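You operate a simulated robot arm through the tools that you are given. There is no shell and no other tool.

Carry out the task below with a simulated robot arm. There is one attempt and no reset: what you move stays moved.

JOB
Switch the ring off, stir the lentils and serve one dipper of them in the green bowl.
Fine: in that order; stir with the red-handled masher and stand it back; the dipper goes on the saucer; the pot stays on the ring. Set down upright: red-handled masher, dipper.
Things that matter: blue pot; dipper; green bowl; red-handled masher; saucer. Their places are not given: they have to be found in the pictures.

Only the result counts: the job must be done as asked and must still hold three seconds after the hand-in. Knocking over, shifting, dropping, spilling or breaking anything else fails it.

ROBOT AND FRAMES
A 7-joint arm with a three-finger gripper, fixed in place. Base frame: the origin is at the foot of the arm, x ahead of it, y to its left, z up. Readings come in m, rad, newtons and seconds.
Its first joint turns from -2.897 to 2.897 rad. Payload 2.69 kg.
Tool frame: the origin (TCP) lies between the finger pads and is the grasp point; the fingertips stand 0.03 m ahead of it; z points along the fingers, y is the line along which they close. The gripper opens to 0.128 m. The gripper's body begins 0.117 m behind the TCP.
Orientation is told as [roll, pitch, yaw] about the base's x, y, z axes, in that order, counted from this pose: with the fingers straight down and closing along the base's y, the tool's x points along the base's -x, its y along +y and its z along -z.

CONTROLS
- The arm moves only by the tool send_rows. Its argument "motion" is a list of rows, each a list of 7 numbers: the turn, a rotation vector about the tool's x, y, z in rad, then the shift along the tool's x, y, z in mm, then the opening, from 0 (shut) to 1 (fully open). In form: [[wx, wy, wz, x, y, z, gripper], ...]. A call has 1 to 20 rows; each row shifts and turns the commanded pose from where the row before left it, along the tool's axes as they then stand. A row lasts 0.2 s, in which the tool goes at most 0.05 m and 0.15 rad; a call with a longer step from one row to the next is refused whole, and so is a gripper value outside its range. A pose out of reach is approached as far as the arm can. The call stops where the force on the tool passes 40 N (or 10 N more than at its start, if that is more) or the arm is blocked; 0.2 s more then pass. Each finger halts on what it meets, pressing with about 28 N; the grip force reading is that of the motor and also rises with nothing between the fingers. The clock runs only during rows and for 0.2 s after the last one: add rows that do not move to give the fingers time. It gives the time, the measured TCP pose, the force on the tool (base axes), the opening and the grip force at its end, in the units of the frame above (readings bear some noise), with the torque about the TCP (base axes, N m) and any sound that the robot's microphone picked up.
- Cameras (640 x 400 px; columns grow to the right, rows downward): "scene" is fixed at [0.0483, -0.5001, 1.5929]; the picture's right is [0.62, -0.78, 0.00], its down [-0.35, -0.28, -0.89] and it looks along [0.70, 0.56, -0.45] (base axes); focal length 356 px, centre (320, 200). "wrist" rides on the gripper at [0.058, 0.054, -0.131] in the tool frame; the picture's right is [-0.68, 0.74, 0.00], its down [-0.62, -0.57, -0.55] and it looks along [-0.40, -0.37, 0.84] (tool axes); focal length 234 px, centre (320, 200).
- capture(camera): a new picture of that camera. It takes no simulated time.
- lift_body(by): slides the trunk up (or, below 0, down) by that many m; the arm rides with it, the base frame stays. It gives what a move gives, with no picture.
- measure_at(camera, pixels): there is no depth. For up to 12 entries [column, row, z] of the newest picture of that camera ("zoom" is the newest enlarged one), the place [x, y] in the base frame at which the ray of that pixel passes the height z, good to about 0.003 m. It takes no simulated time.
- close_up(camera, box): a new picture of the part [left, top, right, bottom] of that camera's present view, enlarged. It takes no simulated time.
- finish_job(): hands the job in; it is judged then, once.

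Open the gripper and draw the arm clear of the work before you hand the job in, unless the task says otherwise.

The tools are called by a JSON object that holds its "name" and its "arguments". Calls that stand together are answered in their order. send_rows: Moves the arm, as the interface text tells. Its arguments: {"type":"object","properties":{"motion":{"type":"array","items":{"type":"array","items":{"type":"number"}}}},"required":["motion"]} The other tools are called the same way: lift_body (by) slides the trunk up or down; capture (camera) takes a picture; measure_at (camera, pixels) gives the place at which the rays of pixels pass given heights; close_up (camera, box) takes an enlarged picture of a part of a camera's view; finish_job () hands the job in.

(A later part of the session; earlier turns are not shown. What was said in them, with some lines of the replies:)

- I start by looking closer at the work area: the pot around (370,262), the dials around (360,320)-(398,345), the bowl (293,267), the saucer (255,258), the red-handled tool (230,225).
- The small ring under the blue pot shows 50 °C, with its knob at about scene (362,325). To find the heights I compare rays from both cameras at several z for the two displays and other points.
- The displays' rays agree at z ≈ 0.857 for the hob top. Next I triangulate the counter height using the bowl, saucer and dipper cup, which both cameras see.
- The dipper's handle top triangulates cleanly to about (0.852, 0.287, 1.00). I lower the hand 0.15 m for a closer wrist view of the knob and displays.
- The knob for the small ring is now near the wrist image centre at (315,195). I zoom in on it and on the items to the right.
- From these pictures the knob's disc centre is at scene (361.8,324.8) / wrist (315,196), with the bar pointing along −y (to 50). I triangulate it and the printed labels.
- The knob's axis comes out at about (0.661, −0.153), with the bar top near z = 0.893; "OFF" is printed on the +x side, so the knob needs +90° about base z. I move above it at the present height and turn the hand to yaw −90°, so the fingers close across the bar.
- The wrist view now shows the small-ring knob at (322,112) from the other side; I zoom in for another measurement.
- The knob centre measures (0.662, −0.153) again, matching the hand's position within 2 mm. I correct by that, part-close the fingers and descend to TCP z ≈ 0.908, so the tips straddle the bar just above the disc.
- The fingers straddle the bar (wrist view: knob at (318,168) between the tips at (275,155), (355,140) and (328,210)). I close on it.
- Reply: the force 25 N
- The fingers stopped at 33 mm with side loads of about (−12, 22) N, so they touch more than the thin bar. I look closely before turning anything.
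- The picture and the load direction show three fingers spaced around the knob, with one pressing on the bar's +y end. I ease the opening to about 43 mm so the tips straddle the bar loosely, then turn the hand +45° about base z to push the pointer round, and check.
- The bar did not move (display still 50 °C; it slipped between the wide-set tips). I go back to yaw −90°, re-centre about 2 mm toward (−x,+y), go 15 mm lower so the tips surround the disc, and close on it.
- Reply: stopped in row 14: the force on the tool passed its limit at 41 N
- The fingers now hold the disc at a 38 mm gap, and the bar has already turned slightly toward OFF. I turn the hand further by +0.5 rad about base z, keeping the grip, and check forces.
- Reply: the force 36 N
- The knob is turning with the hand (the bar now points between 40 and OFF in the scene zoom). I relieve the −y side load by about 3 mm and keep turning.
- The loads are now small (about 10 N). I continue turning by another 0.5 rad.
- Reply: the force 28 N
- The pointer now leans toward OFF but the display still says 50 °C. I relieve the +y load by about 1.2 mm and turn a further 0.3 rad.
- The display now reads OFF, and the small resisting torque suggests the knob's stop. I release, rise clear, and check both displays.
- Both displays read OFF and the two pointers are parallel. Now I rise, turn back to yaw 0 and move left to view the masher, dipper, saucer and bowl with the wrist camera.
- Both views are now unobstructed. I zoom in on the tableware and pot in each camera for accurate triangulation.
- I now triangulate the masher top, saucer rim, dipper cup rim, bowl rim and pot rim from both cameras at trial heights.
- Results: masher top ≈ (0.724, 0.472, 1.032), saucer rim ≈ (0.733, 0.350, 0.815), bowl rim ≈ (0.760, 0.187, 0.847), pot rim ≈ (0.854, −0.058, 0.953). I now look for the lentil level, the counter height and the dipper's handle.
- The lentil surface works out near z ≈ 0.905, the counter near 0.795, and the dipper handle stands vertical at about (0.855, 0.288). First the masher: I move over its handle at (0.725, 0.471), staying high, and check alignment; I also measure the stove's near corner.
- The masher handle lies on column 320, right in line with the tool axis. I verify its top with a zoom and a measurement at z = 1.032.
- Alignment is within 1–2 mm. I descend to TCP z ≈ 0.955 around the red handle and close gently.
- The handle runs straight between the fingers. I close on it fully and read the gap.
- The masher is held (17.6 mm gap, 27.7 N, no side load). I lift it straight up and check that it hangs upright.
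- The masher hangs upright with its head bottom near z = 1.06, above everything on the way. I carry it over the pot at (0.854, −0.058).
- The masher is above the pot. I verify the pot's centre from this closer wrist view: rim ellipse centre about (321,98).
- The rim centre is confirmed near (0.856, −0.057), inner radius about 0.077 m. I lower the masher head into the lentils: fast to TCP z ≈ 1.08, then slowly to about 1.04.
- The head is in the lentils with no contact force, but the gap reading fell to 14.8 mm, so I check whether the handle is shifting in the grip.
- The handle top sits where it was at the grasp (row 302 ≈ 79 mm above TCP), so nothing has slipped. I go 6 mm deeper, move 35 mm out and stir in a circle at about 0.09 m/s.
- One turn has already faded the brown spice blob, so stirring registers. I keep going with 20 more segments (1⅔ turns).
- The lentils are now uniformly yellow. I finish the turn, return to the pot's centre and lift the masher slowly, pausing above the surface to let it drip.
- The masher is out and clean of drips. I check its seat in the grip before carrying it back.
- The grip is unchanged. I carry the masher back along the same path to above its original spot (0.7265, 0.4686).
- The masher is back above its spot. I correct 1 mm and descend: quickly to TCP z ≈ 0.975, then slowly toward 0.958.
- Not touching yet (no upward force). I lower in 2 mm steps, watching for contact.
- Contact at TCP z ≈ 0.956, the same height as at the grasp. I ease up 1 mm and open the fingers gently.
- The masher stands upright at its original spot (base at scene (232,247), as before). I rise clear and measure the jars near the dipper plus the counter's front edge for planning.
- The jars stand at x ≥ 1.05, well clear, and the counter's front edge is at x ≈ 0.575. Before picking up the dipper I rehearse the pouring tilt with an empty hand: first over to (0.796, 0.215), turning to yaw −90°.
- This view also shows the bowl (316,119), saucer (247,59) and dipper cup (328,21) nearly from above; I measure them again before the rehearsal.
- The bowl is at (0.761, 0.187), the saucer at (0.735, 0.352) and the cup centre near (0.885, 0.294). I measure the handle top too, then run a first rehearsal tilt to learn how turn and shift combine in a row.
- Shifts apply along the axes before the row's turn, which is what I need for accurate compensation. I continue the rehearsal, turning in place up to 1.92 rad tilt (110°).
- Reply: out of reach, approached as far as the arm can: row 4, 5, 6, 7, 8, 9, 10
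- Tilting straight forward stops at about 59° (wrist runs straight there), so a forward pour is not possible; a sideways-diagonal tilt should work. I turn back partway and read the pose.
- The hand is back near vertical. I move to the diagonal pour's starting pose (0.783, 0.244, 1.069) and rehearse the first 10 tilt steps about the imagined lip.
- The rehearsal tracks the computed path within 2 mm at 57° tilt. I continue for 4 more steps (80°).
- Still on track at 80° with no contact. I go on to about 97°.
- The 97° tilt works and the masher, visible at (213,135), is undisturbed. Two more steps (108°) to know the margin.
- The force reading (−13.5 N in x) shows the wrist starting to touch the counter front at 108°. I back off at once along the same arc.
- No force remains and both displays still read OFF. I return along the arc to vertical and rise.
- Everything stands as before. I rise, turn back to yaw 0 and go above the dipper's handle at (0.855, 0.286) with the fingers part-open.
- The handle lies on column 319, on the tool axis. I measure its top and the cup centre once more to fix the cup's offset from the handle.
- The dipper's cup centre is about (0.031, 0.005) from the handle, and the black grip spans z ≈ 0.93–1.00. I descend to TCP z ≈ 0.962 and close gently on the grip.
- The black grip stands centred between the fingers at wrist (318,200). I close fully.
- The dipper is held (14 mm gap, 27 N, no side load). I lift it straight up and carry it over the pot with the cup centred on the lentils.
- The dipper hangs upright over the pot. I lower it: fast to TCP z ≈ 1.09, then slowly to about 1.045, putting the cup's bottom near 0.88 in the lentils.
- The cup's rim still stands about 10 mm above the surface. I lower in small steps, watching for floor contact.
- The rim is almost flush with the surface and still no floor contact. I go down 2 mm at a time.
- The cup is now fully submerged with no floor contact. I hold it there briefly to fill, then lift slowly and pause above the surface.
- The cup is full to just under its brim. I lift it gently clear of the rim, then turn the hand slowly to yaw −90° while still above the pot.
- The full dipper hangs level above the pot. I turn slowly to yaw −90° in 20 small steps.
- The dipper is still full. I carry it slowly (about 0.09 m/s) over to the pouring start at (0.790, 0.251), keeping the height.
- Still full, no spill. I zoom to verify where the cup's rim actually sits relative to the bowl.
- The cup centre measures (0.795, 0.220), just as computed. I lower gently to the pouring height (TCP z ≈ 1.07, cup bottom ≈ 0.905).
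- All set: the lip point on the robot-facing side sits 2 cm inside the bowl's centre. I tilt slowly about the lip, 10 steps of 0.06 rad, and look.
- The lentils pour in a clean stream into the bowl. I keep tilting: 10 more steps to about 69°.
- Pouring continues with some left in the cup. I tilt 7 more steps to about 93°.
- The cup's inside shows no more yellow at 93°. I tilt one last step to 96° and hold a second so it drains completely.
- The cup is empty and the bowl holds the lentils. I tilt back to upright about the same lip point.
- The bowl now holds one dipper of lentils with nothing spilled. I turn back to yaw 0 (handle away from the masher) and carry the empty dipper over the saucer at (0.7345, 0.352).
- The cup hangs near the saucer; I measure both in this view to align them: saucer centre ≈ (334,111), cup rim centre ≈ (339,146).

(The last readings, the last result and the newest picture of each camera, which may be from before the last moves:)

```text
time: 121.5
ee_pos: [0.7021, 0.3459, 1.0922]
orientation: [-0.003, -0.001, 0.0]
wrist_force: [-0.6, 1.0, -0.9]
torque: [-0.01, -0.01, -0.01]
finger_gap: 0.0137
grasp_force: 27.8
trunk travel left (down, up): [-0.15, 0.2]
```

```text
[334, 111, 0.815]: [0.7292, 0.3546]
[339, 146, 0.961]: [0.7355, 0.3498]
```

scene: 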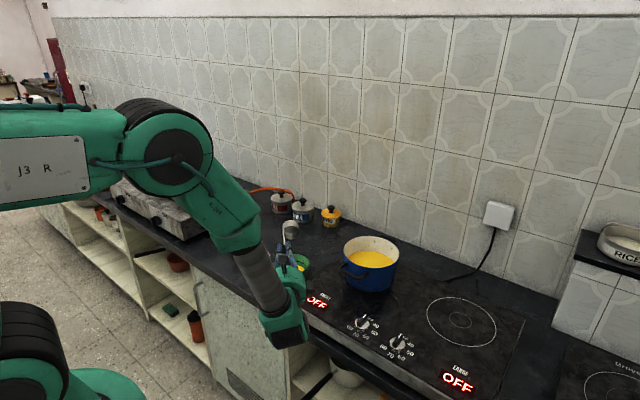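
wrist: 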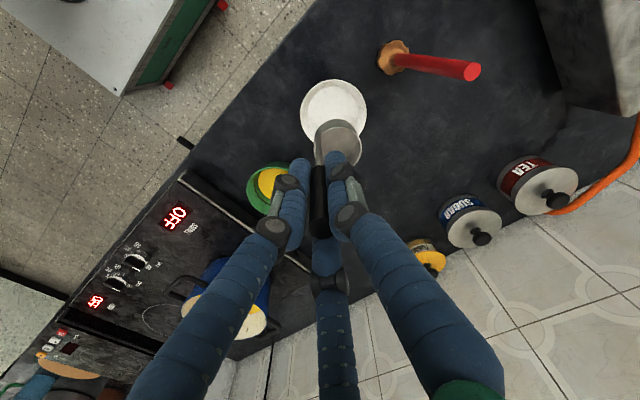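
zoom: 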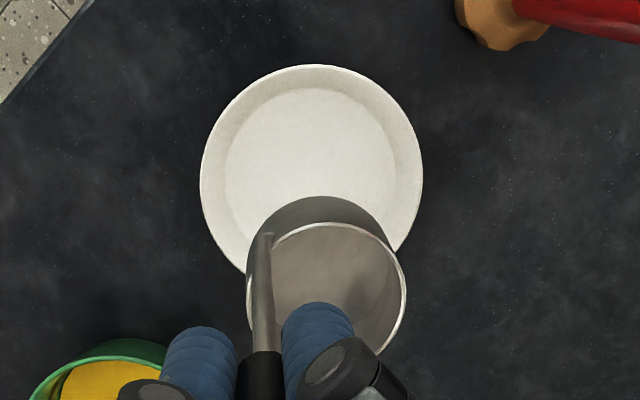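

Cup and saucer centres agree within about 4 mm. I correct by 2 mm and descend, slowing near TCP z ≈ 0.975.

{"name": "send_rows", "arguments": {"motion": [[0, 0, 0, 1.5, 2, 10, 0.0], [0, 0, 0, 0, 0, 30, 0.0], [0, 0, 0, 0, 0, 35, 0.0], [0, 0, 0, 0, 0, 25, 0.0], [0, 0, 0, 0, 0, 10, 0.0], [0, 0, 0, 0, 0, 5, 0.0], [0, 0, 0, 0, 0, 3, 0.0], [0, 0, 0, 0, 0, 0, 0.0]]}}

{"name": "close_up", "arguments": {"camera": "scene", "box": [200, 180, 320, 280]}}

{"name": "capture", "arguments": {"camera": "wrist"}}

```text
time: 123.3
ee_pos: [0.7024, 0.3486, 0.9728]
orientation: [-0.002, -0.002, 0.001]
wrist_force: [0.1, 0.1, -0.5]
torque: [-0.02, 0.03, 0.0]
finger_gap: 0.0139
grasp_force: 27.4
trunk travel left (down, up): [-0.15, 0.2]
```

```text
4.00 times, centred on (260, 230) of scene
```

zoom: 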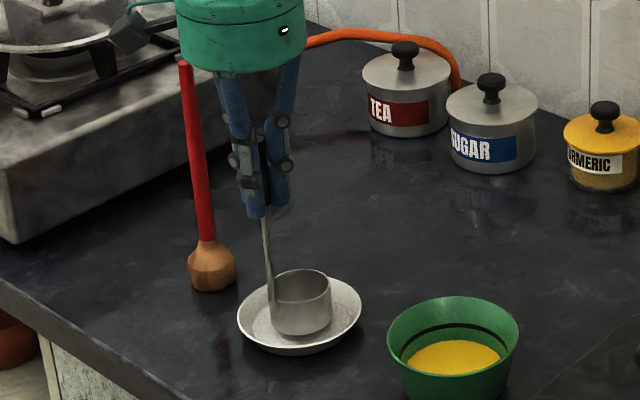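

```text
taken
```

wrist: 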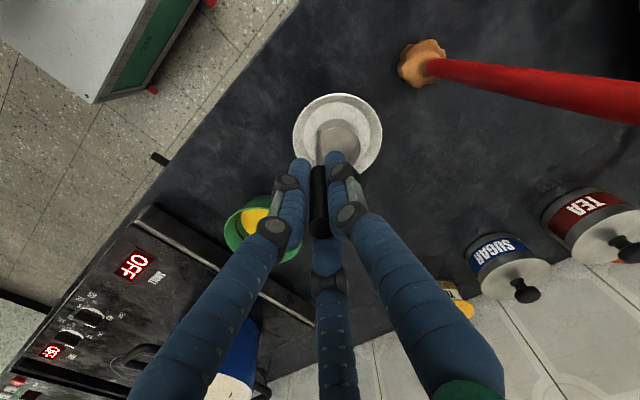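

The cup is centred over the saucer, not yet touching. I lower in 2 mm steps until I feel contact.

{"name": "send_rows", "arguments": {"motion": [[0, 0, 0, 0, 0, 2, 0.0], [0, 0, 0, 0, 0, 0, 0.0]]}}

{"name": "send_rows", "arguments": {"motion": [[0, 0, 0, 0, 0, 1.5, 0.0], [0, 0, 0, 0, 0, 0, 0.0]]}}

```text
time: 124.0
ee_pos: [0.7017, 0.3491, 0.9717]
orientation: [-0.002, -0.003, 0.002]
wrist_force: [-0.5, 0.5, -1.0]
torque: [-0.01, 0.02, 0.0]
finger_gap: 0.0137
grasp_force: 27.8
trunk travel left (down, up): [-0.15, 0.2]
```

```text
time: 124.5
ee_pos: [0.7022, 0.3479, 0.9705]
orientation: [-0.002, -0.001, 0.0]
wrist_force: [-0.5, 0.1, -0.3]
torque: [0.03, -0.03, -0.02]
finger_gap: 0.0136
grasp_force: 28.3
trunk travel left (down, up): [-0.15, 0.2]
```

No contact yet at 0.9705; I continue in small steps.

{"name": "send_rows", "arguments": {"motion": [[0, 0, 0, 0, 0, 1.5, 0.0], [0, 0, 0, 0, 0, 0, 0.0]]}}

{"name": "send_rows", "arguments": {"motion": [[0, 0, 0, 0, 0, 1.5, 0.0], [0, 0, 0, 0, 0, 0, 0.0]]}}

```text
time: 125.2
ee_pos: [0.701, 0.3466, 0.9677]
orientation: [-0.001, -0.003, 0.002]
wrist_force: [-0.5, 1.0, -1.3]
torque: [-0.02, 0.0, -0.02]
finger_gap: 0.0136
grasp_force: 28.6
trunk travel left (down, up): [-0.15, 0.2]
```

```text
time: 125.8
ee_pos: [0.7019, 0.3483, 0.9672]
orientation: [-0.002, -0.002, 0.0]
wrist_force: [-1.7, -0.7, 8.4]
torque: [0.01, -0.03, 0.01]
finger_gap: 0.0138
grasp_force: 27.8
trunk travel left (down, up): [-0.15, 0.2]
```

Contact with the saucer (8 N). I ease 0.5 mm and open the fingers slowly to about 50 mm.

{"name": "send_rows", "arguments": {"motion": [[0, 0, 0, 0, 0, -0.5, 0.0], [0, 0, 0, 0, 0, 0, 0.05], [0, 0, 0, 0, 0, 0, 0.12], [0, 0, 0, 0, 0, 0, 0.2], [0, 0, 0, 0, 0, 0, 0.3], [0, 0, 0, 0, 0, 0, 0.4], [0, 0, 0, 0, 0, 0, 0.4]]}}

{"name": "capture", "arguments": {"camera": "wrist"}}

{"name": "close_up", "arguments": {"camera": "scene", "box": [200, 180, 320, 280]}}

```text
time: 127.3
ee_pos: [0.7014, 0.3473, 0.9676]
orientation: [-0.002, -0.002, 0.0]
wrist_force: [-0.3, 0.7, 0.9]
torque: [-0.02, 0.01, -0.03]
finger_gap: 0.0513
grasp_force: 0.1
trunk travel left (down, up): [-0.15, 0.2]
```

```text
taken
```

wrist: 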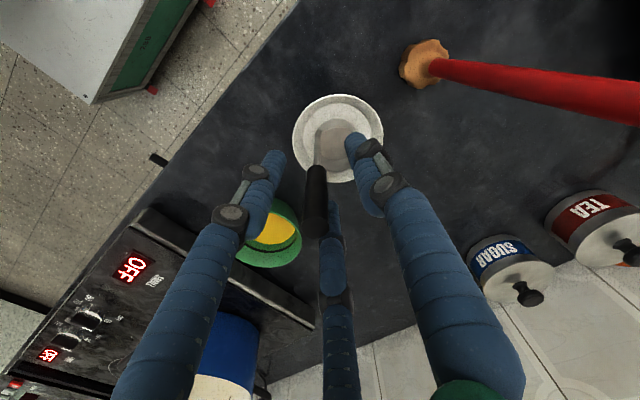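

```text
4.00 times, centred on (260, 230) of scene
```

zoom: 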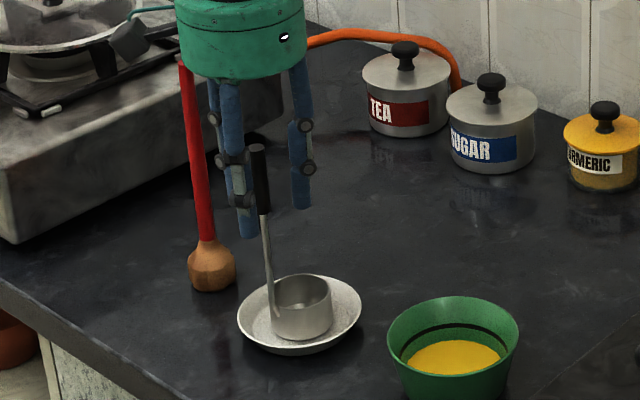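

The dipper stands upright on the saucer by itself. I withdraw the hand straight up.

{"name": "send_rows", "arguments": {"motion": [[0, 0, 0, 0, 0, -10, 0.4], [0, 0, 0, 0, 0, -25, 0.4], [0, 0, 0, 0, 0, -40, 0.4], [0, 0, 0, 0, 0, -45, 0.4], [0, 0, 0, 0, 0, -45, 0.4], [0, 0, 0, 0, 0, -45, 0.4], [0, 0, 0, 0, 0, -45, 0.4], [0, 0, 0, 0, 0, 0, 0.4]]}}

{"name": "capture", "arguments": {"camera": "wrist"}}

{"name": "capture", "arguments": {"camera": "scene"}}

```text
time: 129.2
ee_pos: [0.7007, 0.3481, 1.2229]
orientation: [-0.002, -0.002, 0.002]
wrist_force: [-1.4, 0.8, -0.5]
torque: [0.06, -0.06, 0.03]
finger_gap: 0.0511
grasp_force: 0.0
trunk travel left (down, up): [-0.15, 0.2]
```

```text
taken
```

wrist: 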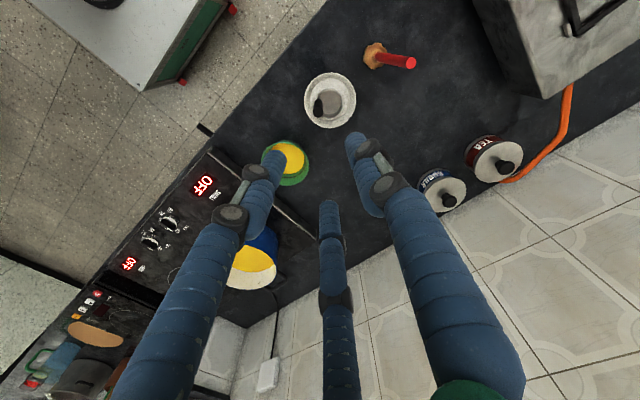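

```text
taken
```

scene: 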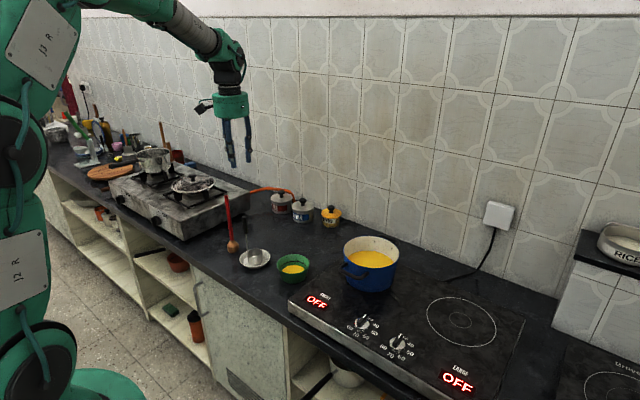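

Everything stands in place. I open the gripper fully and draw the arm back toward the robot, then do a last check.

{"name": "send_rows", "arguments": {"motion": [[0, 0, 0, 20, 0, -10, 0.6], [0, 0, 0, 35, -20, -5, 1], [0, 0, 0, 35, -20, 0, 1], [0, 0, 0, 35, -20, 0, 1], [0, 0, 0, 35, -20, 0, 1], [0, 0, 0, 0, 0, 0, 1], [0, 0, 0, 0, 0, 0, 1]]}}

{"name": "close_up", "arguments": {"camera": "scene", "box": [200, 170, 360, 290]}}

{"name": "close_up", "arguments": {"camera": "scene", "box": [260, 200, 500, 400]}}

{"name": "capture", "arguments": {"camera": "wrist"}}

```text
time: 130.8
ee_pos: [0.5422, 0.2681, 1.2365]
orientation: [-0.001, 0.0, 0.001]
wrist_force: [-0.1, 0.1, -0.2]
torque: [-0.01, 0.04, 0.02]
finger_gap: 0.1279
grasp_force: 0.0
trunk travel left (down, up): [-0.15, 0.2]
```

```text
3.33 times, centred on (280, 230) of scene
```

zoom: 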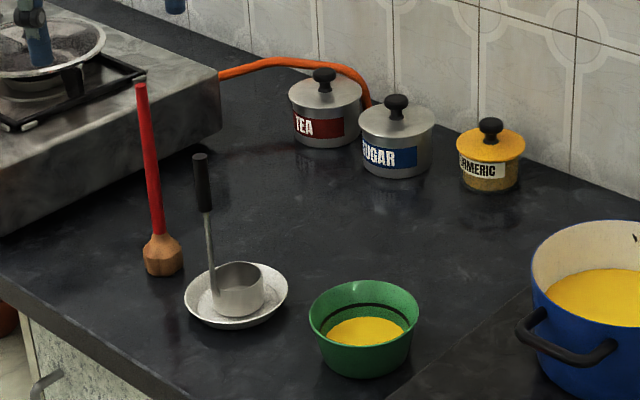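

```text
2.00 times, centred on (380, 300) of scene
```

zoom: 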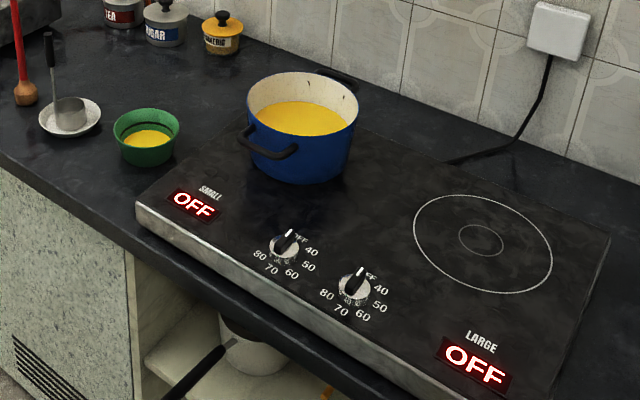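

```text
taken
```

wrist: 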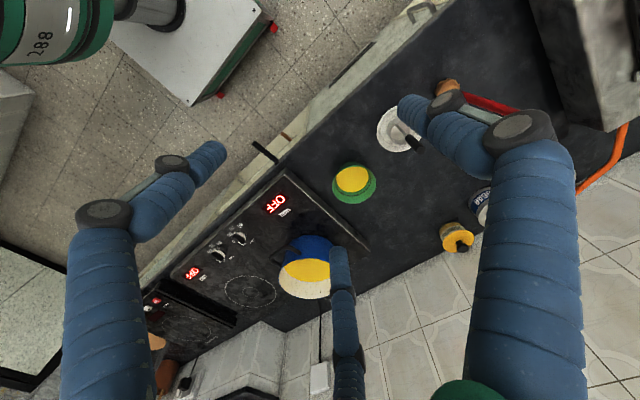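

The last pictures show both rings OFF and the pot on its ring with evenly stirred lentils. The masher stands at its old spot, one dipper of lentils is in the green bowl, the dipper is upright on the saucer, and nothing is spilled. The gripper is open and clear, so I hand the job in.

{"name": "finish_job", "arguments": {}}

```text
The job is handed in.
```

I did the job in the order you asked and handed it in; the hand-in gave no verdict, so what follows is from the last pictures.

- **Ring:** the small ring under the blue pot is off. Both displays read OFF, and the pot is still on its ring.
- **Stirring:** I stirred the lentils with the red-handled masher until the spice had blended in. The masher stands upright at its original spot.
- **Serving:** I poured one full dipper into the green bowl. The lentils sit below the dark line inside the bowl; I took that line as decoration, since you asked for one dipper.
- **Dipper:** it is empty and stands upright on the saucer.

Before picking up the dipper, I rehearsed the pouring tilt with an empty hand. At the far end of that tilt the wrist briefly touched something in front, most likely the counter or hob edge, at about 14 N. I backed off at once, and nothing appears to have moved. No spills show in the pictures, and the gripper is open and clear of the work.
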